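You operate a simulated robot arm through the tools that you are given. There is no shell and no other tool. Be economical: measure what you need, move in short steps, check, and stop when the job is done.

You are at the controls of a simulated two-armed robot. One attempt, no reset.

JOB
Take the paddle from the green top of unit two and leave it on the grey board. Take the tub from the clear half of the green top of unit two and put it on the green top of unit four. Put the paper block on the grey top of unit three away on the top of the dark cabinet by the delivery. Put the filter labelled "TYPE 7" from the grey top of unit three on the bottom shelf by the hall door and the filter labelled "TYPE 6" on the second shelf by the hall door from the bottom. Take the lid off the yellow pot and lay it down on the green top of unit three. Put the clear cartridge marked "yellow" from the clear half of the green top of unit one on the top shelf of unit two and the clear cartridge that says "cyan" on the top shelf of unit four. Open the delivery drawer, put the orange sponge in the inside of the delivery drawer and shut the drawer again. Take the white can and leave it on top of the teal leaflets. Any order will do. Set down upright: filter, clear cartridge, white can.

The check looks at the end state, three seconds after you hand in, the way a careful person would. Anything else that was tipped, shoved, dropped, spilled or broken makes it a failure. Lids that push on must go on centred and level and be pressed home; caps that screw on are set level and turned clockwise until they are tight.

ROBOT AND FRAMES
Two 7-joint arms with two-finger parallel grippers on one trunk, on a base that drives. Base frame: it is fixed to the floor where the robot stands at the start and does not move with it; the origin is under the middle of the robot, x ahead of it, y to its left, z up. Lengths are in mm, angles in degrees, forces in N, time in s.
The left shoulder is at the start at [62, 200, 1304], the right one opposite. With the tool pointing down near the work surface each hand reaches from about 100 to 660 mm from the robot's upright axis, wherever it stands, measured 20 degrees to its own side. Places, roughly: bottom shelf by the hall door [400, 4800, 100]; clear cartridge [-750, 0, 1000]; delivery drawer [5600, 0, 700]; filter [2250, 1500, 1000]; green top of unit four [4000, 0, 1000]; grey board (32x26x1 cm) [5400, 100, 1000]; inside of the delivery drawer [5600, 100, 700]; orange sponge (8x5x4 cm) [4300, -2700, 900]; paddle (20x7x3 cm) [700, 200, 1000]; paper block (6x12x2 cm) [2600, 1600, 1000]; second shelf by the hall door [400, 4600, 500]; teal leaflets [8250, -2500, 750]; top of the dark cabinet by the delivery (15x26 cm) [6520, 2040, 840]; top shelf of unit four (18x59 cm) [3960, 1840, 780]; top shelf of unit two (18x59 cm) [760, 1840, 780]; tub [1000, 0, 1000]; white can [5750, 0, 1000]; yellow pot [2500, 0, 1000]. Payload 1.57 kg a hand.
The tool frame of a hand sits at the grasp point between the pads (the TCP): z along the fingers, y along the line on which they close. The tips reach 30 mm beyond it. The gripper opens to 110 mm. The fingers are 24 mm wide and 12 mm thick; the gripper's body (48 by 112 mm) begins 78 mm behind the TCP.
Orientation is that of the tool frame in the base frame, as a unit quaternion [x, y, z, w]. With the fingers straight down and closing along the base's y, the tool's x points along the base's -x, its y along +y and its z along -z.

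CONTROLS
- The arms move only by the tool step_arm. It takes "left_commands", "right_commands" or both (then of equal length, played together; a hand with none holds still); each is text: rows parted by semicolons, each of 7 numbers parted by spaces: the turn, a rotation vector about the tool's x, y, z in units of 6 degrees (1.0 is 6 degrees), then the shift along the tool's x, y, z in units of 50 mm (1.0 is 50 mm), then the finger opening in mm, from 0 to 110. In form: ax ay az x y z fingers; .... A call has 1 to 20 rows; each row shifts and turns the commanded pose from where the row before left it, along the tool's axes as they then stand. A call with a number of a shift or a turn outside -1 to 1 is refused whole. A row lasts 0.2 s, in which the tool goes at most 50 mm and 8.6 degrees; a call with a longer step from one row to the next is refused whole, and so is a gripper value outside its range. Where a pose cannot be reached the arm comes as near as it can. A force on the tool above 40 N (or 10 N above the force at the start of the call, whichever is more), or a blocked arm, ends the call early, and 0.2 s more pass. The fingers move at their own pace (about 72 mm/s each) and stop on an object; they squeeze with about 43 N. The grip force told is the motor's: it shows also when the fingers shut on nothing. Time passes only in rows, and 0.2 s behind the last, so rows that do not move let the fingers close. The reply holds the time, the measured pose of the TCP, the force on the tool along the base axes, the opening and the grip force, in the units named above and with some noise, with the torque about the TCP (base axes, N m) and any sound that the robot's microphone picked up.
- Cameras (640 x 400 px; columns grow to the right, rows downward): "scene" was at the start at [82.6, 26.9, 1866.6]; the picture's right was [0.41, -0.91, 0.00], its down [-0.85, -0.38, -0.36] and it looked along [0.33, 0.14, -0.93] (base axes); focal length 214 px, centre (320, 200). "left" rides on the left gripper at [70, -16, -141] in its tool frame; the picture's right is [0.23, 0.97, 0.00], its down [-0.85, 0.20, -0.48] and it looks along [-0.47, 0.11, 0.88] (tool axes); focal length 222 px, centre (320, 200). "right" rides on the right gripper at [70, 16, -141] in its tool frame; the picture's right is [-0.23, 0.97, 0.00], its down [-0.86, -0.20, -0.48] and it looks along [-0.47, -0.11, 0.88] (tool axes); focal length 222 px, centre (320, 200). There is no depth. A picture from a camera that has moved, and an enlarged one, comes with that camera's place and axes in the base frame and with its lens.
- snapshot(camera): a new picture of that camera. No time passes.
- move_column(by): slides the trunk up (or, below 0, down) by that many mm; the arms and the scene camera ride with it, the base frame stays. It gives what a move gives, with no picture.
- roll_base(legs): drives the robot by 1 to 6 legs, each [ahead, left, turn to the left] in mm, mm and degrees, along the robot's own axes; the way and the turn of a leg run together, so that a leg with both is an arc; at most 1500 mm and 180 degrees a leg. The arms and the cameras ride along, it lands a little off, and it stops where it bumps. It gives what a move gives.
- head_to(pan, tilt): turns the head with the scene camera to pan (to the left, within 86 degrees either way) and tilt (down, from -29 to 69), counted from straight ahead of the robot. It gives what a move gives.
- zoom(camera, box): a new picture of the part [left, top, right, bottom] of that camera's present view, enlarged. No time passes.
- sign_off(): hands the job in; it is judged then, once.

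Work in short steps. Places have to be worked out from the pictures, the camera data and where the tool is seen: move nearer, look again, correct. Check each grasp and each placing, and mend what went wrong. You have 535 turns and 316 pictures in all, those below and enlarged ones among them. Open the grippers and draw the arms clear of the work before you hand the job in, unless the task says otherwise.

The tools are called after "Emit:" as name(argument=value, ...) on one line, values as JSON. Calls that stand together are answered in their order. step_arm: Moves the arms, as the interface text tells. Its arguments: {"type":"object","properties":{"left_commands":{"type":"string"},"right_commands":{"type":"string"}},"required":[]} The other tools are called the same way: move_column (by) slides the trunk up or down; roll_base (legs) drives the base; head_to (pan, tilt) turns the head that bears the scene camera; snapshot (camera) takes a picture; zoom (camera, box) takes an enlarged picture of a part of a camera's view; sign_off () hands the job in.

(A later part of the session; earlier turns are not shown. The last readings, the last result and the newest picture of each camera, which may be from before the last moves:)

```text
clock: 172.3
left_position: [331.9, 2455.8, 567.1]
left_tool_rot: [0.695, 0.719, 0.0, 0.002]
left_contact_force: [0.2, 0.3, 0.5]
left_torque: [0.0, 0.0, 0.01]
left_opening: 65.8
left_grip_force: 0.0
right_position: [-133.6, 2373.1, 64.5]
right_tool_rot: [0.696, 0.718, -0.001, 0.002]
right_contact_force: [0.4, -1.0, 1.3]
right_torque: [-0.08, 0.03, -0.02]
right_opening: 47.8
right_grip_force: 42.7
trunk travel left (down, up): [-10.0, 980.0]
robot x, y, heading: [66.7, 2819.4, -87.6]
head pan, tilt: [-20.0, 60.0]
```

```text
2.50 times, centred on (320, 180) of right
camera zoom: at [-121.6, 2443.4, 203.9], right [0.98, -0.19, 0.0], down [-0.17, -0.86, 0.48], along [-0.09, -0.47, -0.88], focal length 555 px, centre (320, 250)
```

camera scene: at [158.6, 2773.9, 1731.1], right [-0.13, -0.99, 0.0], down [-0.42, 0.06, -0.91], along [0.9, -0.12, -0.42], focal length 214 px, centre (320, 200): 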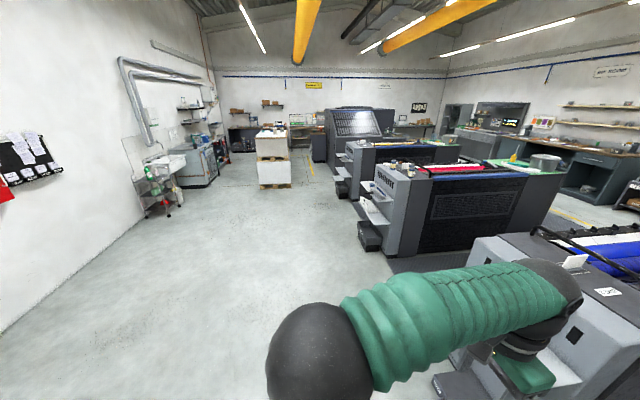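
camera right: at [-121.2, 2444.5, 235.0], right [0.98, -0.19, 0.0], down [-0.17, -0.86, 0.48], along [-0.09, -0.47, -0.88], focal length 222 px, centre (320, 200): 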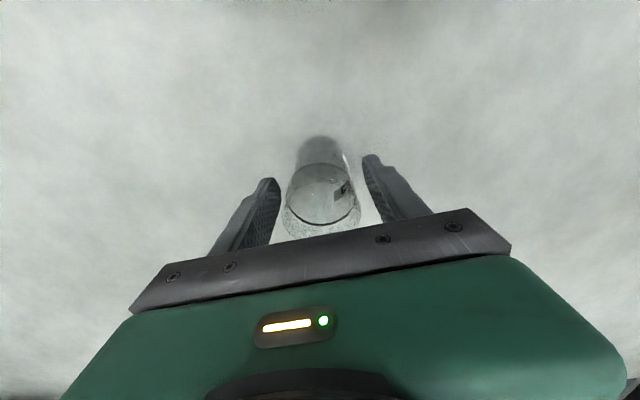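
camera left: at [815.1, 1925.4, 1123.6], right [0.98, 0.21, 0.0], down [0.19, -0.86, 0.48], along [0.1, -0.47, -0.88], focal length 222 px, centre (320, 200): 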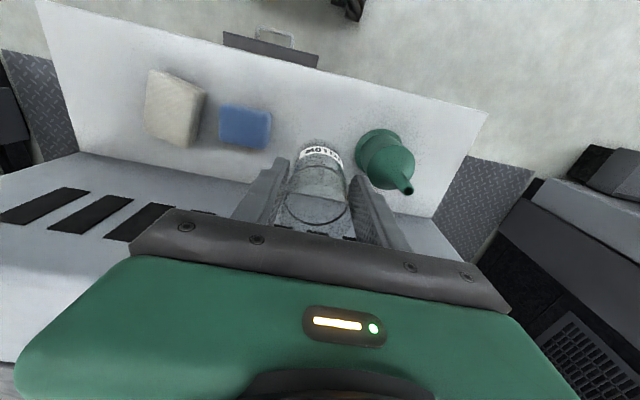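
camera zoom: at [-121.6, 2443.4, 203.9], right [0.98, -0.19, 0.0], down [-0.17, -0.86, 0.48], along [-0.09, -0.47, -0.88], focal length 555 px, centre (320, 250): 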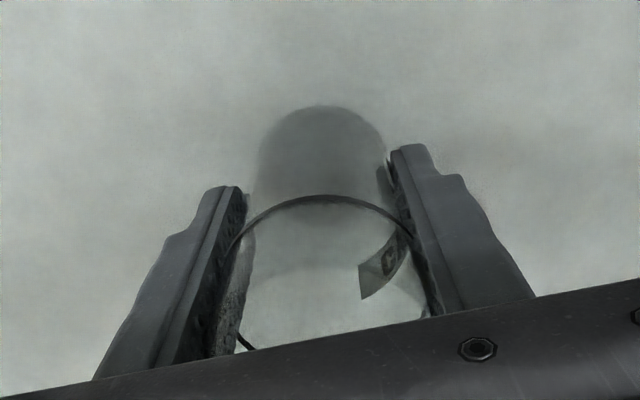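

Centred and gripped mid-body. I lift and raise the column again, checking.

Emit:
step_arm(right_commands="0 0 0 0 0 -0.5 20; 0 0 0 0 0 -0.8 20; 0 0 0 0 0 -0.8 20; 0 0 0 0 0 -0.8 20; 0 0 0 0 0 -0.8 20; 0 0 0 0 0 -0.8 20; 0 0 0 0 0 -0.5 20")

Emit:
move_column(by=400)

Emit:
move_column(by=300)

Emit:
zoom(camera="right", box=[220, 100, 420, 260])

```text
clock: 173.9
left_position: [331.5, 2455.3, 565.8]
left_tool_rot: [0.695, 0.719, -0.001, 0.003]
left_contact_force: [-0.2, -0.2, -0.2]
left_torque: [0.01, 0.0, 0.04]
left_opening: 66.0
left_grip_force: 0.0
right_position: [-135.8, 2373.2, 313.7]
right_tool_rot: [0.696, 0.718, -0.002, 0.003]
right_contact_force: [0.0, 0.7, -0.5]
right_torque: [0.03, 0.0, -0.02]
right_opening: 48.2
right_grip_force: 43.3
trunk travel left (down, up): [-10.0, 980.0]
robot x, y, heading: [72.1, 2814.6, -87.9]
head pan, tilt: [-20.0, 60.0]
```

```text
clock: 177.8
left_position: [331.5, 2455.4, 966.7]
left_tool_rot: [0.695, 0.719, 0.001, 0.001]
left_contact_force: [-0.4, 0.8, 0.2]
left_torque: [0.02, 0.0, -0.01]
left_opening: 66.0
left_grip_force: 0.1
right_position: [-135.2, 2371.8, 713.4]
right_tool_rot: [0.695, 0.719, -0.001, 0.002]
right_contact_force: [-0.7, -0.9, -2.0]
right_torque: [0.01, 0.02, -0.04]
right_opening: 47.4
right_grip_force: 43.4
trunk travel left (down, up): [-410.0, 580.0]
robot x, y, heading: [66.6, 2820.3, -87.2]
head pan, tilt: [-20.0, 60.0]
```

```text
clock: 180.8
left_position: [331.6, 2454.3, 1265.8]
left_tool_rot: [0.695, 0.719, 0.0, 0.001]
left_contact_force: [-0.6, 0.2, 0.0]
left_torque: [0.02, 0.01, 0.02]
left_opening: 66.2
left_grip_force: 0.0
right_position: [-134.8, 2371.6, 1014.9]
right_tool_rot: [0.695, 0.719, -0.001, 0.002]
right_contact_force: [-0.5, -0.4, -1.1]
right_torque: [-0.01, 0.0, 0.01]
right_opening: 47.8
right_grip_force: 43.0
trunk travel left (down, up): [-710.0, 280.0]
robot x, y, heading: [67.7, 2819.6, -87.4]
head pan, tilt: [-20.0, 60.0]
```

```text
2.50 times, centred on (320, 180) of right
camera zoom: at [-122.4, 2442.5, 1153.9], right [0.98, -0.19, 0.0], down [-0.17, -0.86, 0.48], along [-0.09, -0.47, -0.88], focal length 555 px, centre (320, 250)
```

zoom: 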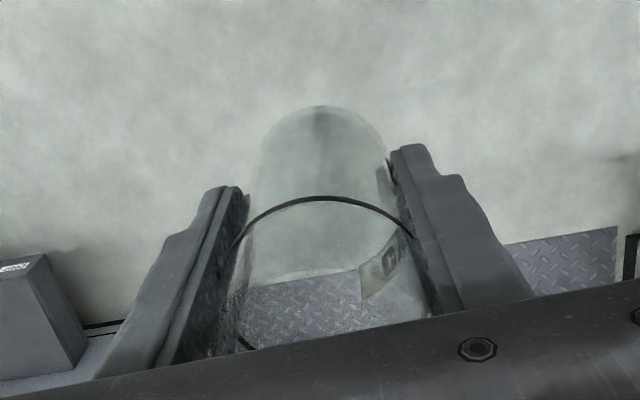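

No slip now. I drive along to unit four.

Emit:
roll_base(legs=[[0, 0, -2.6], [0, 1400, 0], [0, 1400, 0], [0, 1200, 0]])

Emit:
head_to(pan=0, tilt=50)

Emit:
snapshot(camera="scene")

```text
clock: 200.2
left_position: [4273.6, 2468.7, 1266.9]
left_tool_rot: [0.705, 0.71, 0.001, 0.002]
left_contact_force: [-0.5, -0.7, -0.3]
left_torque: [-0.01, 0.01, 0.0]
left_opening: 66.0
left_grip_force: 0.1
right_position: [3803.9, 2399.8, 1013.5]
right_tool_rot: [0.705, 0.709, -0.002, 0.002]
right_contact_force: [-0.5, -1.0, -2.0]
right_torque: [-0.01, 0.01, -0.03]
right_opening: 47.9
right_grip_force: 43.1
trunk travel left (down, up): [-710.0, 280.0]
robot x, y, heading: [4022.7, 2841.4, -88.8]
head pan, tilt: [-20.0, 60.0]
```

```text
clock: 201.1
left_position: [4274.7, 2469.5, 1266.5]
left_tool_rot: [0.705, 0.71, -0.001, 0.002]
left_contact_force: [-0.8, 0.3, -0.3]
left_torque: [-0.02, 0.01, -0.01]
left_opening: 66.1
left_grip_force: 0.1
right_position: [3806.3, 2401.5, 1013.2]
right_tool_rot: [0.705, 0.709, -0.002, 0.002]
right_contact_force: [-0.3, 0.0, -1.8]
right_torque: [0.02, 0.02, -0.01]
right_opening: 48.0
right_grip_force: 42.4
trunk travel left (down, up): [-710.0, 280.0]
robot x, y, heading: [4020.9, 2840.7, -89.3]
head pan, tilt: [0.0, 50.0]
```

```text
255 pictures are left
camera scene: at [4020.8, 2730.9, 1698.5], right [-1.0, -0.02, 0.0], down [-0.01, 0.77, -0.64], along [0.01, -0.64, -0.77], focal length 214 px, centre (320, 200)
```

scene: 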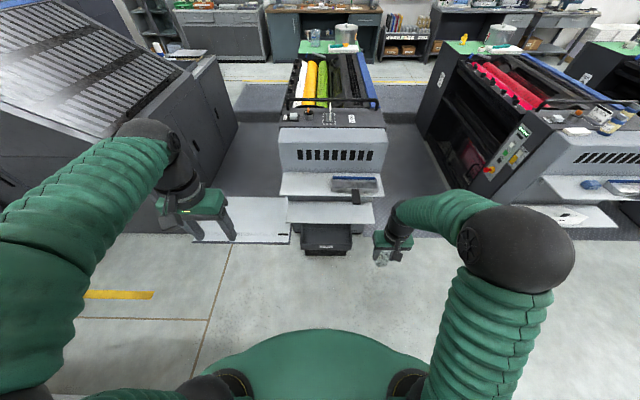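

Emit:
zoom(camera="scene", box=[260, 150, 400, 260])

```text
3.64 times, centred on (330, 205) of scene
camera zoom: at [4020.8, 2730.9, 1698.5], right [-1.0, -0.02, 0.0], down [-0.01, 0.77, -0.64], along [0.01, -0.64, -0.77], focal length 780 px, centre (284, 182)
```

zoom: 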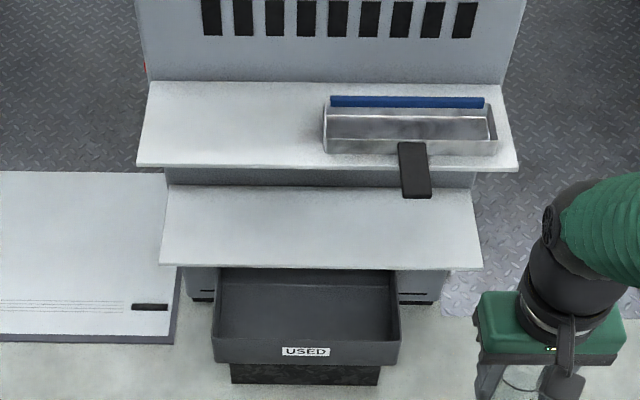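

The left part of the top shelf is free; target about (4105,1848). I drive up.

Emit:
roll_base(legs=[[0, 180, -0.7], [405, 0, 0]])

Emit:
move_column(by=-50)

Emit:
head_to(pan=-10, tilt=58)

Emit:
zoom(camera="scene", box=[220, 100, 420, 240])

```text
clock: 204.7
left_position: [4461.6, 2066.9, 1266.9]
left_tool_rot: [0.708, 0.706, 0.0, 0.002]
left_contact_force: [-0.8, -0.5, 0.7]
left_torque: [0.01, 0.03, 0.01]
left_opening: 65.8
left_grip_force: 0.2
right_position: [3989.7, 2001.2, 1015.9]
right_tool_rot: [0.709, 0.705, -0.003, 0.001]
right_contact_force: [-0.4, -0.5, -0.6]
right_torque: [0.01, 0.01, -0.01]
right_opening: 47.7
right_grip_force: 42.4
trunk travel left (down, up): [-710.0, 280.0]
robot x, y, heading: [4207.4, 2437.8, -89.9]
head pan, tilt: [0.0, 50.0]
```

```text
clock: 205.6
left_position: [4458.6, 2064.4, 1217.2]
left_tool_rot: [0.708, 0.706, -0.001, 0.002]
left_contact_force: [0.3, 1.2, 0.2]
left_torque: [-0.01, -0.02, -0.02]
left_opening: 65.9
left_grip_force: 0.1
right_position: [3989.0, 2000.8, 965.1]
right_tool_rot: [0.709, 0.705, -0.003, 0.002]
right_contact_force: [1.3, -0.2, -1.6]
right_torque: [0.04, 0.01, 0.03]
right_opening: 47.7
right_grip_force: 42.9
trunk travel left (down, up): [-660.0, 330.0]
robot x, y, heading: [4205.8, 2436.9, -89.6]
head pan, tilt: [0.0, 50.0]
```

```text
clock: 206.3
left_position: [4459.2, 2064.7, 1216.5]
left_tool_rot: [0.708, 0.706, 0.0, 0.002]
left_contact_force: [0.3, 0.0, 0.2]
left_torque: [0.03, 0.0, 0.01]
left_opening: 65.9
left_grip_force: 0.1
right_position: [3988.8, 1999.1, 965.1]
right_tool_rot: [0.709, 0.705, -0.003, 0.003]
right_contact_force: [0.9, -0.6, -1.3]
right_torque: [-0.01, 0.03, 0.01]
right_opening: 47.4
right_grip_force: 43.3
trunk travel left (down, up): [-660.0, 330.0]
robot x, y, heading: [4209.1, 2434.7, -89.5]
head pan, tilt: [-10.0, 58.0]
```

```text
2.86 times, centred on (320, 170) of scene
camera zoom: at [4195.1, 2337.1, 1638.4], right [-0.99, 0.17, 0.0], down [0.14, 0.84, -0.53], along [-0.09, -0.52, -0.85], focal length 613 px, centre (320, 286)
```

zoom: 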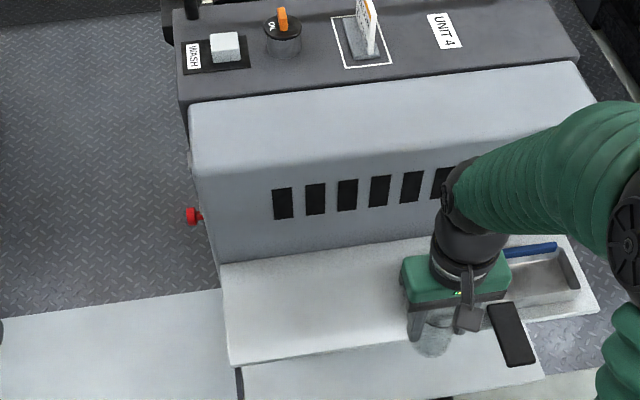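

Target (4094,1850). I move over it and descend close to the shelf.

Emit:
step_arm(right_commands="0 0 0 -0.75 0.525 0 20; 0 0 0 -0.75 0.525 0 20; 0 0 0 -0.75 0.525 0 20; 0 0 0 -0.75 0.525 0 20; 0 0 0 0 0 0.7 20; 0 0 0 0 0 0.7 20; 0 0 0 0 0 0.7 20; 0 0 0 0 0 0 20")

Emit:
zoom(camera="scene", box=[220, 100, 420, 240])

```text
clock: 208.1
left_position: [4459.9, 2064.8, 1216.5]
left_tool_rot: [0.708, 0.706, -0.002, 0.001]
left_contact_force: [0.2, -0.9, 0.8]
left_torque: [-0.02, -0.01, -0.02]
left_opening: 65.9
left_grip_force: 0.1
right_position: [4092.9, 1850.0, 860.3]
right_tool_rot: [0.709, 0.705, -0.002, 0.003]
right_contact_force: [-0.2, 0.6, -0.9]
right_torque: [-0.02, 0.01, 0.0]
right_opening: 47.7
right_grip_force: 43.2
trunk travel left (down, up): [-660.0, 330.0]
robot x, y, heading: [4208.6, 2436.3, -89.7]
head pan, tilt: [-10.0, 58.0]
```

```text
2.86 times, centred on (320, 170) of scene
camera zoom: at [4196.1, 2336.4, 1638.4], right [-0.99, 0.17, 0.0], down [0.14, 0.84, -0.53], along [-0.09, -0.52, -0.85], focal length 613 px, centre (320, 286)
```

zoom: 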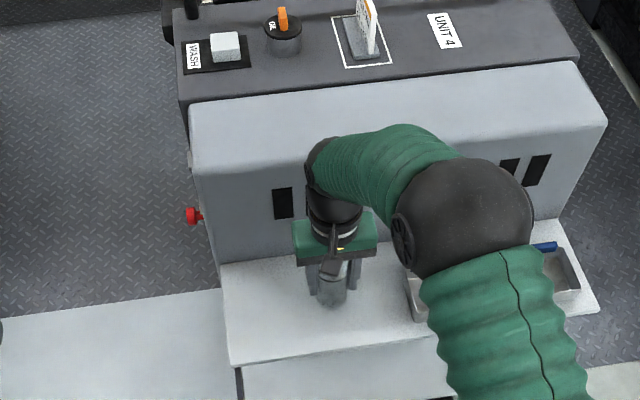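

Good. Small steps down to contact.

Emit:
step_arm(right_commands="0 0 0 0 0 0.1 20; 0 0 0 0 0 0.06 20; 0 0 0 0 0 0.06 20; 0 0 0 0 0 0 20")

```text
clock: 209.1
left_position: [4458.4, 2064.8, 1217.4]
left_tool_rot: [0.708, 0.706, -0.001, 0.002]
left_contact_force: [-0.2, 0.7, 0.2]
left_torque: [0.0, 0.01, 0.01]
left_opening: 65.9
left_grip_force: 0.1
right_position: [4094.0, 1848.5, 849.9]
right_tool_rot: [0.708, 0.706, -0.001, 0.001]
right_contact_force: [0.2, -0.3, -1.6]
right_torque: [-0.03, -0.01, -0.02]
right_opening: 47.7
right_grip_force: 42.8
trunk travel left (down, up): [-660.0, 330.0]
robot x, y, heading: [4208.4, 2436.9, -89.7]
head pan, tilt: [-10.0, 58.0]
```

Emit:
step_arm(right_commands="0 0 0 0 0 0.06 20; 0 0 0 0 0 0.05 20; 0 0 0 0 0 0 20")

```text
clock: 209.9
left_position: [4460.1, 2063.5, 1217.8]
left_tool_rot: [0.709, 0.706, -0.001, 0.001]
left_contact_force: [0.3, 0.4, 0.5]
left_torque: [0.02, 0.03, 0.0]
left_opening: 66.1
left_grip_force: 0.0
right_position: [4093.9, 1848.0, 844.4]
right_tool_rot: [0.708, 0.706, -0.002, 0.003]
right_contact_force: [0.4, 0.4, -1.8]
right_torque: [0.03, 0.0, 0.01]
right_opening: 48.0
right_grip_force: 43.0
trunk travel left (down, up): [-660.0, 330.0]
robot x, y, heading: [4206.3, 2432.3, -89.5]
head pan, tilt: [-10.0, 58.0]
```

Emit:
step_arm(right_commands="0 0 0 0 0 0.05 20; 0 0 0 0 0 0.03 20; 0 0 0 0 0 0 20")

```text
clock: 210.7
left_position: [4459.1, 2067.4, 1217.1]
left_tool_rot: [0.708, 0.706, -0.002, 0.003]
left_contact_force: [-0.3, 0.2, -0.2]
left_torque: [0.01, 0.04, 0.03]
left_opening: 66.0
left_grip_force: 0.1
right_position: [4093.4, 1849.6, 843.0]
right_tool_rot: [0.709, 0.705, -0.004, 0.004]
right_contact_force: [-1.6, -1.3, 22.7]
right_torque: [0.37, 0.06, 0.0]
right_opening: 47.9
right_grip_force: 43.1
trunk travel left (down, up): [-660.0, 330.0]
robot x, y, heading: [4208.7, 2442.1, -89.8]
head pan, tilt: [-10.0, 58.0]
```

Contact. I ease off, open, rise and check.

Emit:
step_arm(right_commands="0 0 0 0 0 -0.05 20; 0 0 0 0 0 0 70; 0 0 0 0 0 0 70; 0 0 0 0 0 -0.5 70; 0 0 0 0 0 -1 70; 0 0 0 0 0 -1 70; 0 0 0 0.7 -0.4 -0.5 70; 0 0 0 0.7 -0.4 -0.5 70; 0 0 0 0.7 -0.4 0 70; 0 0 0 0.7 -0.4 0 70")

Emit:
zoom(camera="scene", box=[260, 130, 380, 220])

```text
clock: 212.9
left_position: [4457.9, 2066.2, 1217.0]
left_tool_rot: [0.708, 0.706, 0.0, 0.002]
left_contact_force: [0.9, -0.6, 0.5]
left_torque: [-0.05, -0.02, -0.01]
left_opening: 66.3
left_grip_force: 0.1
right_position: [4014.3, 1987.1, 1019.4]
right_tool_rot: [0.709, 0.705, -0.003, 0.004]
right_contact_force: [0.4, 1.0, 1.0]
right_torque: [-0.01, 0.0, 0.02]
right_opening: 70.0
right_grip_force: 0.1
trunk travel left (down, up): [-660.0, 330.0]
robot x, y, heading: [4204.0, 2439.3, -89.5]
head pan, tilt: [-10.0, 58.0]
```

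```text
4.44 times, centred on (320, 175) of scene
camera zoom: at [4194.7, 2339.1, 1638.5], right [-0.99, 0.17, 0.0], down [0.14, 0.84, -0.53], along [-0.09, -0.52, -0.85], focal length 953 px, centre (320, 311)
```

zoom: 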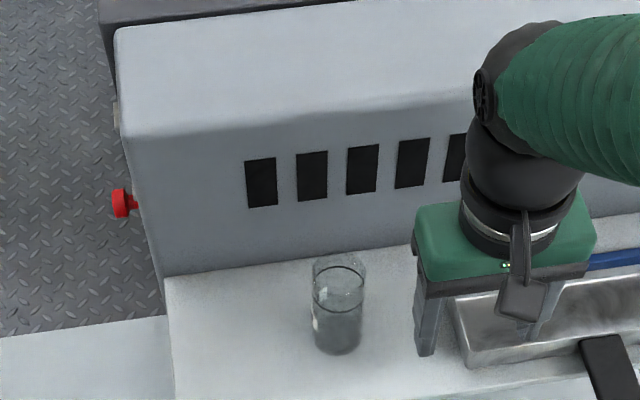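

CYAN stands on unit four's top shelf. Next the paper block: I drive round into the aisle between units three and four.

Emit:
move_column(by=200)

Emit:
roll_base(legs=[[-400, 0, 0], [0, -1000, 0], [0, 0, -90], [0, 1150, 0]])

Emit:
head_to(pan=0, tilt=50)

Emit:
snapshot(camera="scene")

Emit:
zoom(camera="scene", box=[220, 90, 420, 230])

```text
clock: 215.1
left_position: [4458.5, 2063.9, 1417.4]
left_tool_rot: [0.708, 0.706, -0.002, 0.001]
left_contact_force: [-0.4, 0.3, -0.1]
left_torque: [-0.01, 0.0, 0.01]
left_opening: 65.9
left_grip_force: 0.0
right_position: [4012.4, 1985.6, 1219.8]
right_tool_rot: [0.709, 0.705, -0.003, 0.002]
right_contact_force: [-0.2, 0.3, 1.0]
right_torque: [0.0, -0.01, 0.04]
right_opening: 70.1
right_grip_force: 0.1
trunk travel left (down, up): [-860.0, 130.0]
robot x, y, heading: [4206.2, 2437.7, -89.7]
head pan, tilt: [-10.0, 58.0]
```

```text
clock: 231.3
left_position: [2805.2, 1523.8, 1415.3]
left_tool_rot: [1.0, -0.022, -0.001, 0.002]
left_contact_force: [-0.2, 0.2, -0.7]
left_torque: [-0.02, -0.02, -0.03]
left_opening: 66.1
left_grip_force: 0.1
right_position: [2744.0, 1971.8, 1218.6]
right_tool_rot: [1.0, -0.023, -0.004, 0.001]
right_contact_force: [-0.5, -0.1, 0.7]
right_torque: [0.0, 0.0, 0.02]
right_opening: 69.9
right_grip_force: 0.0
trunk travel left (down, up): [-860.0, 130.0]
robot x, y, heading: [3184.7, 1755.4, 178.1]
head pan, tilt: [-10.0, 58.0]
```

```text
clock: 232.1
left_position: [2804.7, 1520.7, 1416.9]
left_tool_rot: [1.0, -0.022, -0.002, 0.0]
left_contact_force: [-0.5, -0.1, 0.4]
left_torque: [0.0, -0.01, -0.02]
left_opening: 66.0
left_grip_force: 0.0
right_position: [2744.1, 1968.5, 1219.9]
right_tool_rot: [1.0, -0.023, -0.003, 0.0]
right_contact_force: [0.1, -0.6, -0.1]
right_torque: [-0.02, 0.03, -0.01]
right_opening: 69.8
right_grip_force: 0.0
trunk travel left (down, up): [-860.0, 130.0]
robot x, y, heading: [3186.7, 1754.8, 178.0]
head pan, tilt: [0.0, 50.0]
```

```text
250 pictures are left
camera scene: at [3075.7, 1760.7, 1848.5], right [0.04, 1.0, 0.0], down [0.77, -0.03, -0.64], along [-0.64, 0.02, -0.77], focal length 214 px, centre (320, 200)
```

scene: 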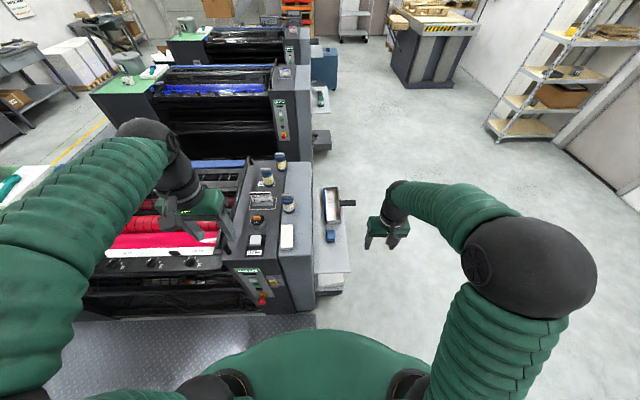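

```text
2.86 times, centred on (320, 160) of scene
camera zoom: at [3075.7, 1760.7, 1848.5], right [0.04, 1.0, 0.0], down [0.77, -0.03, -0.64], along [-0.64, 0.02, -0.77], focal length 613 px, centre (320, 314)
```

zoom: 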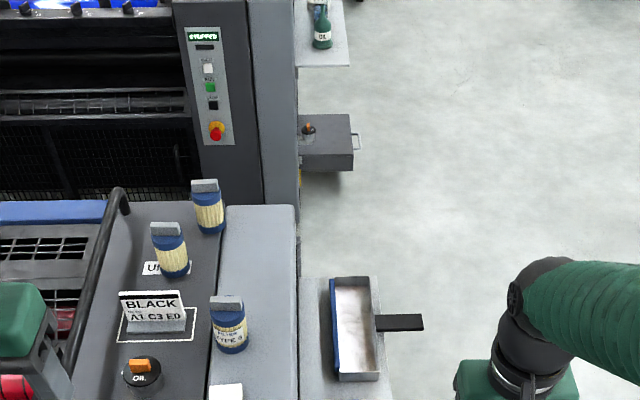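

Block at about (2593,1628), its 6 cm width along y. I drive 100 mm closer and move the left hand above it.

Emit:
roll_base(legs=[[100, 0, 1.5]])

Emit:
head_to(pan=10, tilt=60)

Emit:
zoom(camera="scene", box=[220, 100, 420, 240])

Emit:
snapshot(camera="left")

```text
clock: 233.2
left_position: [2725.6, 1515.2, 1421.1]
left_tool_rot: [1.0, -0.009, -0.007, 0.001]
left_contact_force: [-0.1, 0.4, 0.3]
left_torque: [0.02, 0.05, 0.03]
left_opening: 66.2
left_grip_force: 0.0
right_position: [2651.9, 1960.5, 1224.9]
right_tool_rot: [1.0, -0.012, -0.009, 0.0]
right_contact_force: [0.2, -0.1, 0.5]
right_torque: [0.02, 0.07, -0.01]
right_opening: 70.1
right_grip_force: 0.1
trunk travel left (down, up): [-860.0, 130.0]
robot x, y, heading: [3092.3, 1757.9, 179.5]
head pan, tilt: [0.0, 50.0]
```

```text
clock: 233.9
left_position: [2718.3, 1514.0, 1418.9]
left_tool_rot: [1.0, -0.009, -0.004, 0.0]
left_contact_force: [0.1, -0.7, 0.2]
left_torque: [0.0, -0.02, -0.02]
left_opening: 66.2
left_grip_force: 0.0
right_position: [2645.7, 1960.3, 1223.1]
right_tool_rot: [1.0, -0.011, -0.006, 0.0]
right_contact_force: [0.4, 0.3, 1.0]
right_torque: [0.01, -0.01, 0.0]
right_opening: 69.8
right_grip_force: 0.2
trunk travel left (down, up): [-860.0, 130.0]
robot x, y, heading: [3090.2, 1761.1, 179.3]
head pan, tilt: [10.0, 60.0]
```

```text
2.86 times, centred on (320, 170) of scene
camera zoom: at [2997.5, 1748.5, 1836.6], right [-0.16, 0.99, 0.0], down [0.85, 0.14, -0.5], along [-0.5, -0.08, -0.86], focal length 613 px, centre (320, 286)
```

zoom: 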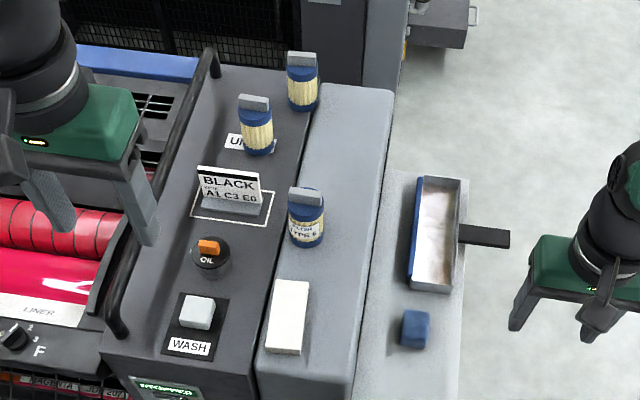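

```text
247 pictures are left
camera left: at [2789.7, 1528.3, 1559.5], right [0.21, -0.98, 0.0], down [-0.85, -0.18, 0.49], along [-0.48, -0.1, -0.87], focal length 222 px, centre (320, 200)
```

left: 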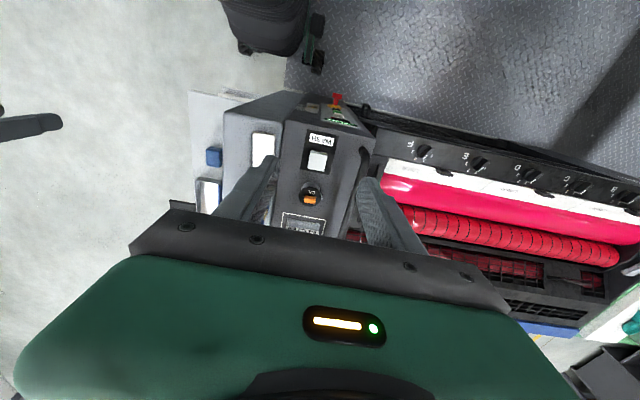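

I move the left hand over the block and lower partway for a look.

Emit:
step_arm(left_commands="0 0 0 -0.66 -0.6 0 90; 0 0 0 -0.66 -0.6 0 90; 0 0 0 -0.66 -0.6 0 90; 0 0 0 -0.66 -0.6 0 90; 0 0 0 0 0 1 90; 0 0 0 0 0 1 90; 0 0 0 0 0 1 90; 0 0 0 0 0 1 90; 0 0 0 0 0 1 90; 0 0 0 0 0 0 90; 0 0 0 0 0 0 90")

Emit:
snapshot(camera="left")

```text
clock: 236.3
left_position: [2581.1, 1636.5, 1167.7]
left_tool_rot: [1.0, -0.009, -0.001, 0.001]
left_contact_force: [-0.7, -0.2, -0.6]
left_torque: [-0.01, 0.0, 0.01]
left_opening: 90.2
left_grip_force: 0.0
right_position: [2640.8, 1961.4, 1219.8]
right_tool_rot: [1.0, -0.011, -0.004, 0.0]
right_contact_force: [-0.2, -0.4, 0.1]
right_torque: [-0.01, 0.02, -0.01]
right_opening: 70.3
right_grip_force: 0.0
trunk travel left (down, up): [-860.0, 130.0]
robot x, y, heading: [3085.4, 1762.3, 179.5]
head pan, tilt: [10.0, 60.0]
```

```text
246 pictures are left
camera left: at [2651.3, 1651.4, 1307.7], right [0.21, -0.98, 0.0], down [-0.86, -0.18, 0.48], along [-0.47, -0.1, -0.88], focal length 222 px, centre (320, 200)
```

left: 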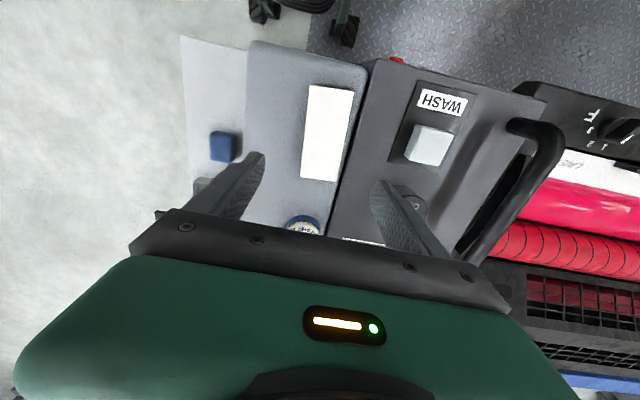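

Block centre about (2594,1629), rotated 6°. I align, descend to just above the surface, and check.

Emit:
step_arm(left_commands="0 0 0 0.26 0.15 0 90; 0 0 -0.9 0 0 0 90; 0 0 0 0 0 0.9 90; 0 0 0 0 0 0.9 90; 0 0 0 0 0 0.6 90; 0 0 0 0 0 0 90; 0 0 0 0 0 0 90")

Emit:
snapshot(camera="left")

```text
clock: 237.9
left_position: [2595.1, 1630.5, 1047.1]
left_tool_rot: [0.999, 0.037, -0.001, 0.0]
left_contact_force: [-0.5, -0.4, -0.1]
left_torque: [-0.04, -0.01, -0.03]
left_opening: 89.9
left_grip_force: 0.0
right_position: [2639.5, 1961.3, 1219.8]
right_tool_rot: [1.0, -0.011, -0.003, 0.0]
right_contact_force: [-0.6, 0.2, -0.5]
right_torque: [-0.02, 0.01, 0.03]
right_opening: 69.9
right_grip_force: 0.0
trunk travel left (down, up): [-860.0, 130.0]
robot x, y, heading: [3087.2, 1760.0, 179.3]
head pan, tilt: [10.0, 60.0]
```

```text
245 pictures are left
camera left: at [2663.7, 1650.6, 1187.4], right [0.3, -0.95, 0.0], down [-0.84, -0.26, 0.48], along [-0.46, -0.14, -0.88], focal length 222 px, centre (320, 200)
```

left: 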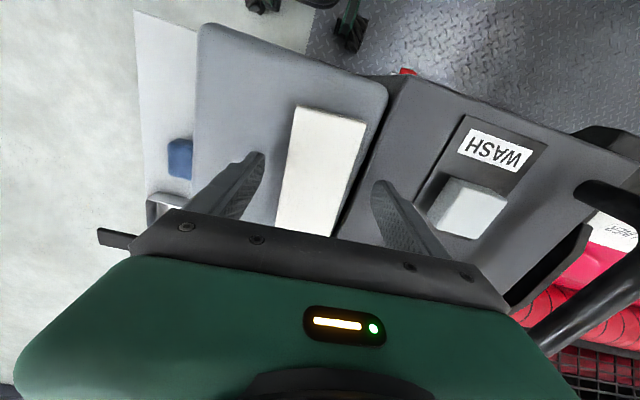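

Aligned. Descend further in small steps.

Emit:
step_arm(left_commands="0 0 0 0 0 0.12 90; 0 0 0 0 0 0.06 90; 0 0 0 0 0 0.06 90; 0 0 0 0 0 0 90")

```text
clock: 238.9
left_position: [2594.6, 1629.4, 1035.7]
left_tool_rot: [0.999, 0.038, -0.002, 0.0]
left_contact_force: [0.1, 0.2, 0.5]
left_torque: [0.03, -0.01, -0.01]
left_opening: 89.8
left_grip_force: 0.0
right_position: [2640.0, 1962.3, 1218.9]
right_tool_rot: [1.0, -0.012, -0.004, 0.0]
right_contact_force: [-1.1, -0.9, 0.0]
right_torque: [0.01, 0.0, -0.01]
right_opening: 70.1
right_grip_force: 0.0
trunk travel left (down, up): [-860.0, 130.0]
robot x, y, heading: [3088.9, 1759.4, 179.5]
head pan, tilt: [10.0, 60.0]
```

Emit:
step_arm(left_commands="0 0 0 0 0 0.05 90; 0 0 0 0 0 0 30; 0 0 0 0 0 0 20; 0 0 0 0 0 0 20; 0 0 0 0 0 0 20")

Emit:
snapshot(camera="left")

```text
clock: 240.1
left_position: [2594.9, 1629.8, 1033.2]
left_tool_rot: [0.999, 0.037, -0.003, 0.0]
left_contact_force: [0.0, -1.6, 4.2]
left_torque: [0.01, 0.0, -0.07]
left_opening: 51.3
left_grip_force: 43.2
right_position: [2640.3, 1960.8, 1220.4]
right_tool_rot: [1.0, -0.011, -0.004, 0.0]
right_contact_force: [-0.1, -0.3, 0.2]
right_torque: [-0.02, 0.0, -0.04]
right_opening: 70.1
right_grip_force: 0.0
trunk travel left (down, up): [-860.0, 130.0]
robot x, y, heading: [3090.1, 1762.4, 179.4]
head pan, tilt: [10.0, 60.0]
```

```text
244 pictures are left
camera left: at [2663.7, 1650.2, 1174.9], right [0.3, -0.95, 0.0], down [-0.84, -0.26, 0.48], along [-0.46, -0.14, -0.88], focal length 222 px, centre (320, 200)
```

left: 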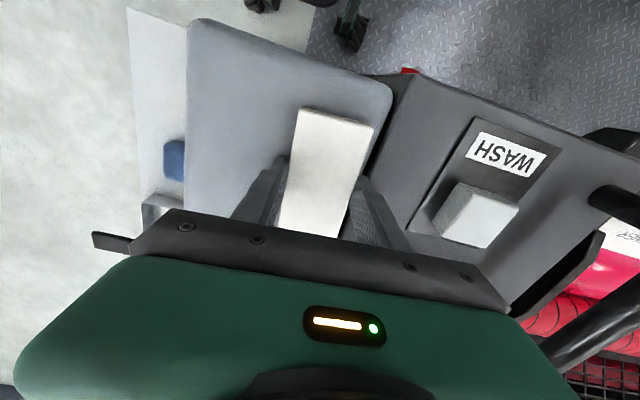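

Block gripped (51 mm). I lift and retract it.

Emit:
step_arm(left_commands="0 0 0 0 0 -0.4 20; 0 0 0 0 0 -0.8 20; 0 0 0 0 0 -0.8 20; 0 0 0 0 0 -0.8 20; 0 0 0 0 0 -0.8 20; 0 0 0.9 0.4 0.5 0 20; 0 0 0 0.7 0.6 0 20; 0 0 0 0.7 0.6 0 20; 0 0 0 0.7 0.6 0 20")

Emit:
snapshot(camera="left")

Emit:
head_to(pan=0, tilt=60)

Emit:
zoom(camera="scene", box=[270, 100, 350, 160])

```text
clock: 242.1
left_position: [2721.1, 1510.4, 1209.6]
left_tool_rot: [1.0, -0.011, -0.004, -0.001]
left_contact_force: [0.4, 0.1, -1.1]
left_torque: [0.03, 0.03, 0.03]
left_opening: 50.9
left_grip_force: 42.8
right_position: [2643.1, 1960.6, 1221.1]
right_tool_rot: [1.0, -0.011, -0.003, -0.001]
right_contact_force: [0.2, -0.1, 0.2]
right_torque: [0.0, 0.02, 0.0]
right_opening: 69.9
right_grip_force: 0.0
trunk travel left (down, up): [-860.0, 130.0]
robot x, y, heading: [3083.5, 1759.9, 179.1]
head pan, tilt: [10.0, 60.0]
```

```text
243 pictures are left
camera left: at [2792.6, 1525.5, 1351.3], right [0.21, -0.98, 0.0], down [-0.86, -0.18, 0.48], along [-0.47, -0.1, -0.88], focal length 222 px, centre (320, 200)
```

left: 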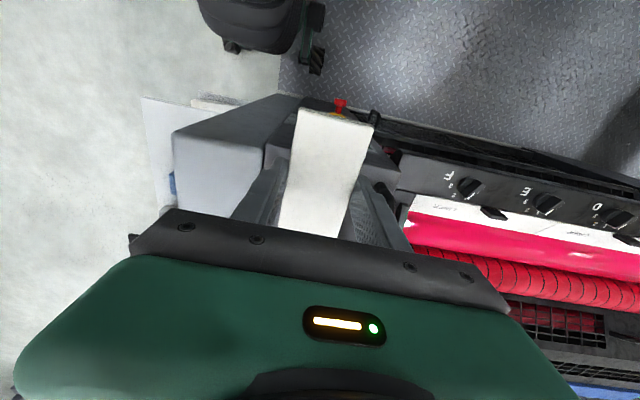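

```text
clock: 242.8
left_position: [2721.1, 1513.3, 1210.3]
left_tool_rot: [1.0, -0.01, -0.003, 0.0]
left_contact_force: [0.1, 0.6, -0.2]
left_torque: [0.01, -0.02, -0.01]
left_opening: 51.2
left_grip_force: 43.0
right_position: [2641.6, 1960.4, 1220.2]
right_tool_rot: [1.0, -0.012, -0.005, 0.001]
right_contact_force: [-0.2, -0.5, -0.2]
right_torque: [0.01, 0.03, 0.04]
right_opening: 69.9
right_grip_force: 0.1
trunk travel left (down, up): [-860.0, 130.0]
robot x, y, heading: [3086.6, 1756.8, 179.4]
head pan, tilt: [0.0, 60.0]
```

```text
6.67 times, centred on (310, 130) of scene
camera zoom: at [2988.7, 1760.7, 1836.1], right [0.01, 1.0, 0.0], down [0.87, -0.01, -0.5], along [-0.5, 0.01, -0.87], focal length 1430 px, centre (387, 667)
```

zoom: 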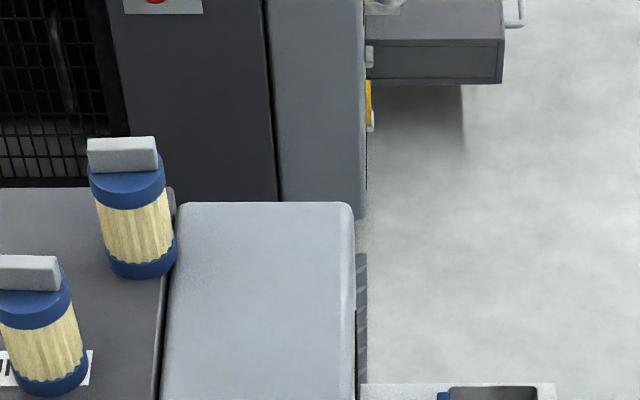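

The block is held. I drive out of the aisle, turn to +x and look towards the delivery.

Emit:
roll_base(legs=[[-110, 0, 0], [0, -850, 0], [0, 0, 90], [0, 0, 90.5], [600, 0, 0]])

Emit:
head_to(pan=0, tilt=25)

Emit:
snapshot(camera="scene")

```text
clock: 258.6
left_position: [4176.0, 2801.7, 1211.1]
left_tool_rot: [0.031, 1.0, 0.0, 0.003]
left_contact_force: [0.0, -0.8, -0.4]
left_torque: [0.04, 0.03, 0.01]
left_opening: 51.3
left_grip_force: 43.0
right_position: [4237.2, 2350.1, 1222.0]
right_tool_rot: [0.032, 0.999, 0.0, 0.006]
right_contact_force: [0.1, 0.0, -0.3]
right_torque: [0.0, -0.01, 0.03]
right_opening: 70.1
right_grip_force: 0.0
trunk travel left (down, up): [-860.0, 130.0]
robot x, y, heading: [3798.5, 2573.7, -3.2]
head pan, tilt: [0.0, 60.0]
```

```text
clock: 259.6
left_position: [4178.5, 2801.2, 1209.9]
left_tool_rot: [0.031, 1.0, 0.0, 0.001]
left_contact_force: [-0.4, 0.7, -0.3]
left_torque: [0.03, 0.02, -0.01]
left_opening: 51.1
left_grip_force: 42.7
right_position: [4238.6, 2350.9, 1221.4]
right_tool_rot: [0.032, 0.999, 0.0, 0.003]
right_contact_force: [-0.3, -0.3, -0.6]
right_torque: [-0.01, 0.01, 0.0]
right_opening: 70.0
right_grip_force: 0.0
trunk travel left (down, up): [-860.0, 130.0]
robot x, y, heading: [3799.8, 2570.3, -3.1]
head pan, tilt: [0.0, 25.0]
```

```text
241 pictures are left
camera scene: at [3925.5, 2563.6, 1885.8], right [-0.05, -1.0, 0.0], down [-0.43, 0.02, -0.9], along [0.9, -0.05, -0.43], focal length 214 px, centre (320, 200)
```

scene: 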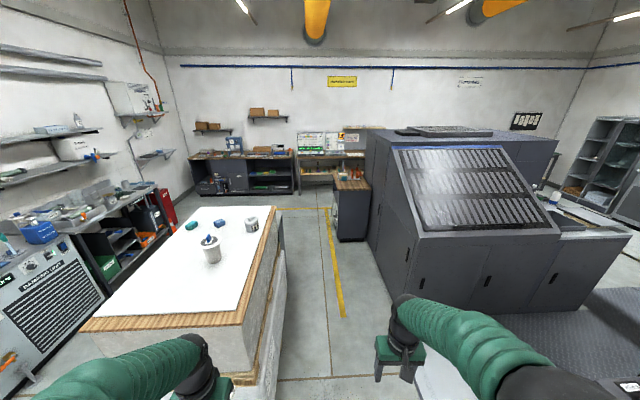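

The corridor between the pallet stack and the delivery is clear at y≈2000–2700; the cabinet stands at the end. I drive there.

Emit:
roll_base(legs=[[0, 0, 3.1], [300, -500, 0], [1300, 0, 0]])

Emit:
head_to(pan=0, tilt=40)

Emit:
snapshot(camera="scene")

```text
clock: 263.1
left_position: [4456.2, 2360.9, 1218.9]
left_tool_rot: [0.047, 0.999, 0.017, 0.005]
left_contact_force: [0.6, 1.8, -2.2]
left_torque: [-0.09, 0.05, -0.01]
left_opening: 51.0
left_grip_force: 43.3
right_position: [4503.7, 1904.4, 1213.8]
right_tool_rot: [0.047, 0.999, 0.015, 0.006]
right_contact_force: [0.0, 0.6, 0.9]
right_torque: [-0.08, -0.02, -0.03]
right_opening: 69.7
right_grip_force: 0.1
trunk travel left (down, up): [-860.0, 130.0]
robot x, y, heading: [4079.5, 2179.4, -4.8]
head pan, tilt: [0.0, 25.0]
stopped in leg 2: the robot was blocked; the commanded pose is now the measured one
```

```text
clock: 263.9
left_position: [4458.5, 2363.2, 1217.2]
left_tool_rot: [0.046, 0.999, 0.017, 0.004]
left_contact_force: [0.8, -0.5, -0.2]
left_torque: [-0.01, 0.04, 0.0]
left_opening: 51.0
left_grip_force: 43.0
right_position: [4506.4, 1907.4, 1213.2]
right_tool_rot: [0.046, 0.999, 0.014, 0.004]
right_contact_force: [-0.2, -0.6, -0.2]
right_torque: [-0.02, 0.04, -0.02]
right_opening: 69.9
right_grip_force: 0.1
trunk travel left (down, up): [-860.0, 130.0]
robot x, y, heading: [4078.8, 2170.8, -4.7]
head pan, tilt: [0.0, 40.0]
```

```text
240 pictures are left
camera scene: at [4204.1, 2179.8, 1862.0], right [-0.08, -1.0, 0.01], down [-0.64, 0.05, -0.76], along [0.76, -0.07, -0.65], focal length 214 px, centre (320, 200)
```

scene: 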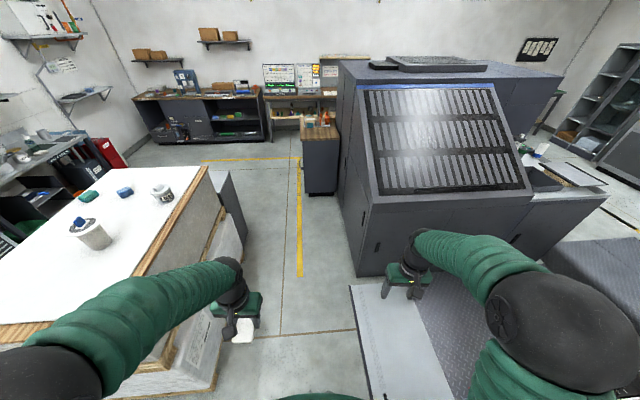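

I bumped something at my right, probably the USED tray at unit four's end. I back off to the left and look at it.

Emit:
roll_base(legs=[[0, 120, 4.7]])

Emit:
head_to(pan=-80, tilt=60)

Emit:
snapshot(camera="scene")

```text
clock: 265.2
left_position: [4441.9, 2466.8, 1226.9]
left_tool_rot: [0.009, 0.999, 0.034, 0.007]
left_contact_force: [0.0, 0.5, -1.3]
left_torque: [-0.04, 0.02, -0.03]
left_opening: 51.1
left_grip_force: 43.0
right_position: [4526.0, 2017.1, 1207.5]
right_tool_rot: [0.009, 0.999, 0.032, 0.008]
right_contact_force: [-1.2, -1.1, -0.4]
right_torque: [0.06, -0.05, -0.02]
right_opening: 69.7
right_grip_force: 0.0
trunk travel left (down, up): [-860.0, 130.0]
robot x, y, heading: [4081.8, 2294.1, -0.4]
head pan, tilt: [0.0, 40.0]
```

```text
clock: 266.7
left_position: [4443.7, 2514.3, 1218.3]
left_tool_rot: [0.008, 1.0, 0.015, 0.006]
left_contact_force: [-0.2, 0.1, -0.9]
left_torque: [-0.02, -0.02, -0.04]
left_opening: 51.0
left_grip_force: 43.0
right_position: [4527.0, 2063.5, 1216.5]
right_tool_rot: [0.008, 1.0, 0.011, 0.007]
right_contact_force: [0.6, -0.5, -0.2]
right_torque: [-0.02, 0.0, 0.0]
right_opening: 70.0
right_grip_force: 0.1
trunk travel left (down, up): [-860.0, 130.0]
robot x, y, heading: [4087.3, 2302.7, -0.2]
head pan, tilt: [-80.0, 60.0]
```

```text
239 pictures are left
camera scene: at [4128.2, 2253.5, 1836.8], right [-0.98, -0.17, 0.0], down [-0.15, 0.85, -0.51], along [0.09, -0.5, -0.86], focal length 214 px, centre (320, 200)
```

scene: 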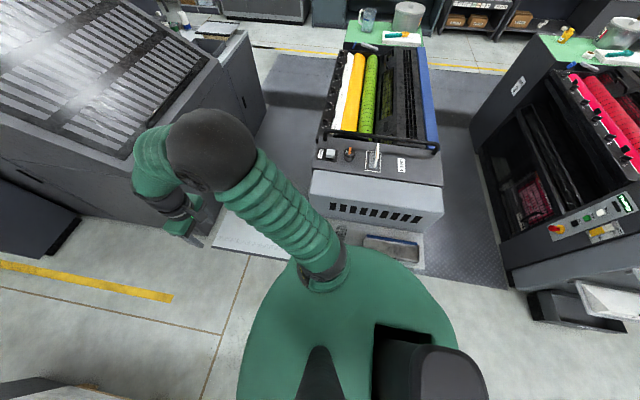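

Emit:
zoom(camera="scene", box=[290, 190, 450, 290])

```text
4.00 times, centred on (370, 240) of scene
camera zoom: at [4128.2, 2253.5, 1836.8], right [-0.98, -0.17, 0.0], down [-0.15, 0.85, -0.51], along [0.09, -0.5, -0.86], focal length 858 px, centre (120, 40)
```

zoom: 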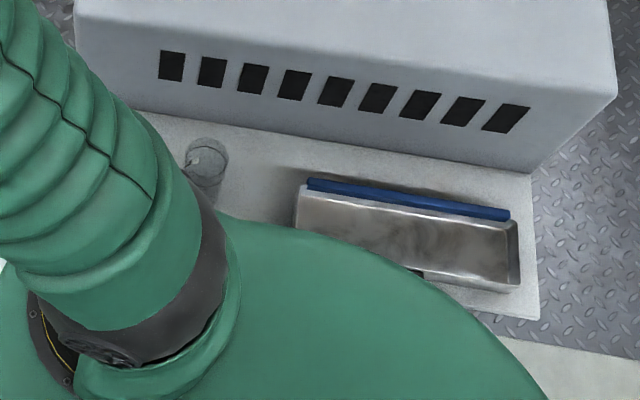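

CYAN still stands. I'll check the tray from a distance later; now on to the cabinet at y≈2300.

Emit:
roll_base(legs=[[1400, 0, 0]])

Emit:
head_to(pan=0, tilt=45)

Emit:
snapshot(camera="scene")

```text
clock: 273.7
left_position: [5843.9, 2493.7, 1219.6]
left_tool_rot: [0.013, 1.0, 0.018, 0.007]
left_contact_force: [0.5, 1.1, -1.2]
left_torque: [0.0, 0.0, -0.02]
left_opening: 50.9
left_grip_force: 43.5
right_position: [5923.2, 2041.1, 1215.6]
right_tool_rot: [0.013, 1.0, 0.016, 0.007]
right_contact_force: [-0.2, -0.3, 0.5]
right_torque: [-0.01, -0.01, -0.03]
right_opening: 70.2
right_grip_force: 0.0
trunk travel left (down, up): [-860.0, 130.0]
robot x, y, heading: [5482.5, 2287.3, -0.6]
head pan, tilt: [-80.0, 60.0]
```

```text
clock: 275.2
left_position: [5843.5, 2493.2, 1220.6]
left_tool_rot: [0.013, 1.0, 0.018, 0.008]
left_contact_force: [0.5, 0.4, -1.0]
left_torque: [0.0, 0.01, 0.0]
left_opening: 50.8
left_grip_force: 43.1
right_position: [5921.5, 2041.3, 1215.4]
right_tool_rot: [0.013, 1.0, 0.017, 0.007]
right_contact_force: [-0.4, 0.4, -0.4]
right_torque: [-0.01, -0.02, 0.0]
right_opening: 70.0
right_grip_force: 0.0
trunk travel left (down, up): [-860.0, 130.0]
robot x, y, heading: [5478.8, 2286.2, -0.7]
head pan, tilt: [0.0, 45.0]
```

```text
237 pictures are left
camera scene: at [5596.4, 2285.9, 1855.4], right [-0.01, -1.0, 0.0], down [-0.71, 0.01, -0.71], along [0.71, -0.01, -0.71], focal length 214 px, centre (320, 200)
```

scene: 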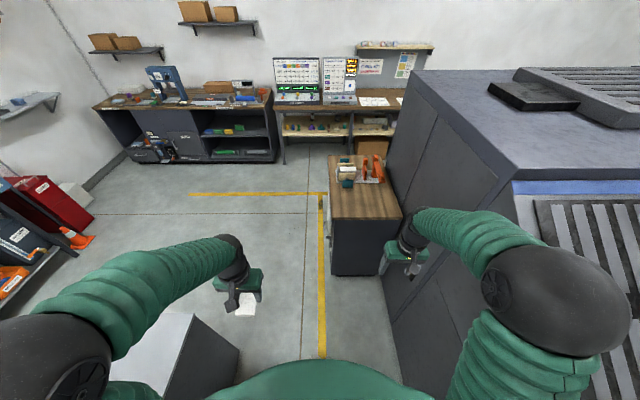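

The cabinet's free front part is near (6530,2040). I level the tools and drive closer, turning a bit right.

Emit:
step_arm(left_commands="0.34 0.15 0 0 0 0 20; 0 0 0 0 0 0 20", right_commands="0.32 0.13 0 0 0 0 70; 0 0 0 0 0 0 70")

Emit:
roll_base(legs=[[520, -60, 0], [0, 0, -18]])

Emit:
move_column(by=-150)

Emit:
snapshot(camera="scene")

```text
clock: 275.8
left_position: [5843.6, 2493.5, 1220.8]
left_tool_rot: [0.013, 1.0, 0.001, -0.001]
left_contact_force: [0.0, -0.2, -0.9]
left_torque: [0.0, -0.01, -0.03]
left_opening: 50.9
left_grip_force: 42.8
right_position: [5921.6, 2041.4, 1216.2]
right_tool_rot: [0.013, 1.0, 0.0, 0.0]
right_contact_force: [0.0, 0.4, -0.4]
right_torque: [-0.01, -0.04, 0.0]
right_opening: 70.2
right_grip_force: 0.1
trunk travel left (down, up): [-860.0, 130.0]
robot x, y, heading: [5483.2, 2286.6, -0.8]
head pan, tilt: [0.0, 45.0]
```

```text
clock: 279.9
left_position: [6429.6, 2310.1, 1219.8]
left_tool_rot: [0.169, 0.986, -0.001, -0.003]
left_contact_force: [0.3, 0.6, -0.5]
left_torque: [-0.03, 0.06, -0.01]
left_opening: 51.0
left_grip_force: 42.8
right_position: [6366.1, 1856.3, 1215.2]
right_tool_rot: [0.168, 0.986, -0.002, 0.0]
right_contact_force: [0.3, 0.2, 0.4]
right_torque: [0.02, -0.01, 0.0]
right_opening: 69.8
right_grip_force: 0.0
trunk travel left (down, up): [-860.0, 130.0]
robot x, y, heading: [6020.2, 2221.8, -18.2]
head pan, tilt: [0.0, 45.0]
```

```text
clock: 281.7
left_position: [6425.2, 2307.5, 1071.2]
left_tool_rot: [0.169, 0.986, 0.001, 0.0]
left_contact_force: [-1.2, 0.7, 0.4]
left_torque: [-0.01, 0.04, -0.03]
left_opening: 51.1
left_grip_force: 42.7
right_position: [6361.8, 1854.0, 1065.5]
right_tool_rot: [0.169, 0.986, -0.001, 0.001]
right_contact_force: [-0.9, 0.7, -0.8]
right_torque: [0.0, 0.03, -0.01]
right_opening: 70.1
right_grip_force: 0.1
trunk travel left (down, up): [-710.0, 280.0]
robot x, y, heading: [6018.7, 2222.3, -18.7]
head pan, tilt: [0.0, 45.0]
```

```text
236 pictures are left
camera scene: at [6127.4, 2186.0, 1705.5], right [-0.32, -0.95, 0.0], down [-0.67, 0.22, -0.71], along [0.67, -0.22, -0.71], focal length 214 px, centre (320, 200)
```

scene: 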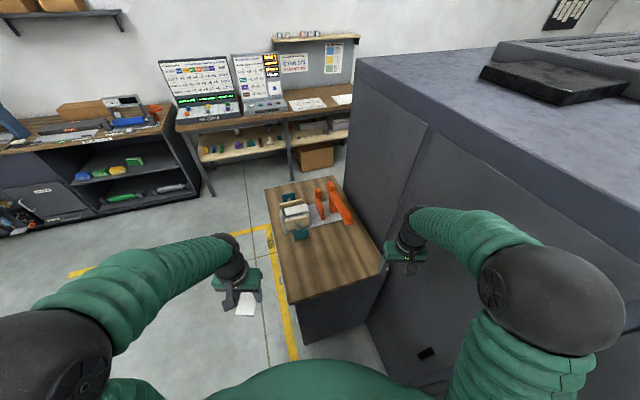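

Target (6535,2035). I bring the block over the cabinet while drawing the right hand back.

Emit:
step_arm(left_commands="0 0 0 -0.647 -0.733 0 20; 0 0 0 -0.647 -0.733 0 20; 0 0 0 -0.647 -0.733 0 20; 0 0 0 -0.647 -0.733 0 20; 0 0 0 -0.647 -0.733 0 20; 0 0 0 -0.647 -0.733 0 20; 0 0 0 0 0 0.8 20; 0 0 0 0 0 0.8 20; 0 0 0 0 0 0 20", right_commands="0 0 0 0.5 -0.3 0 70; 0 0 0 0.5 -0.3 0 70; 0 0 0 0.5 -0.3 0 70; 0 0 0 0.5 0 0 70; 0 0 0 0 0 0 70; 0 0 0 0 0 0 70; 0 0 0 0 0 0 70; 0 0 0 0 0 0 70; 0 0 0 0 0 0 70")

Emit:
snapshot(camera="scene")

Emit:
snapshot(camera="left")

```text
clock: 283.7
left_position: [6538.4, 2034.4, 991.2]
left_tool_rot: [0.168, 0.986, 0.0, -0.001]
left_contact_force: [-0.5, -0.6, -2.4]
left_torque: [-0.02, 0.01, 0.03]
left_opening: 50.9
left_grip_force: 42.7
right_position: [6253.3, 1844.2, 1065.9]
right_tool_rot: [0.169, 0.986, 0.0, 0.001]
right_contact_force: [-0.6, -0.6, 0.3]
right_torque: [0.02, 0.0, 0.0]
right_opening: 70.2
right_grip_force: 0.0
trunk travel left (down, up): [-710.0, 280.0]
robot x, y, heading: [6017.6, 2219.7, -18.5]
head pan, tilt: [0.0, 45.0]
```

```text
235 pictures are left
camera scene: at [6128.6, 2184.9, 1705.4], right [-0.32, -0.95, 0.0], down [-0.67, 0.22, -0.71], along [0.67, -0.22, -0.71], focal length 214 px, centre (320, 200)
```

scene: 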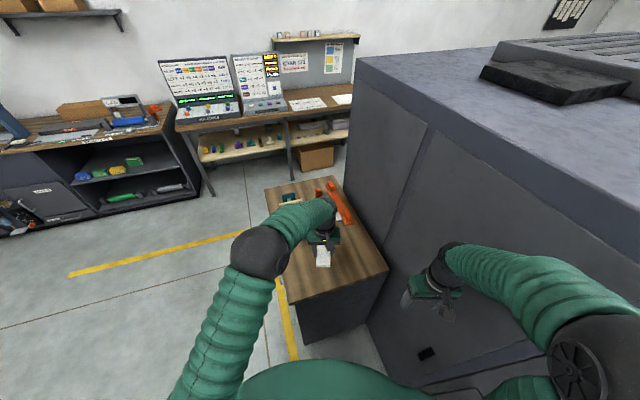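

```text
234 pictures are left
camera left: at [6466.5, 2041.9, 1131.8], right [0.11, 0.99, 0.0], down [0.87, -0.1, 0.48], along [0.47, -0.05, -0.88], focal length 222 px, centre (320, 200)
```

left: 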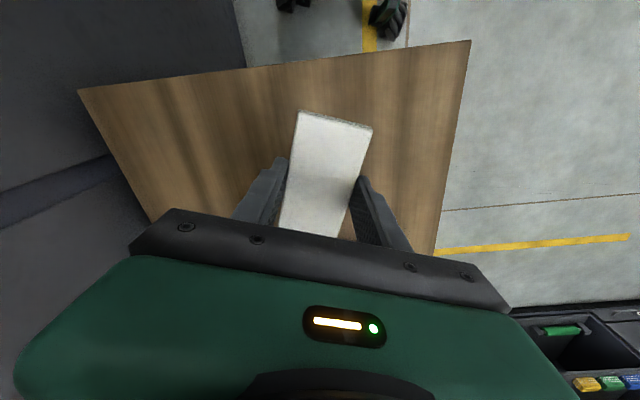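

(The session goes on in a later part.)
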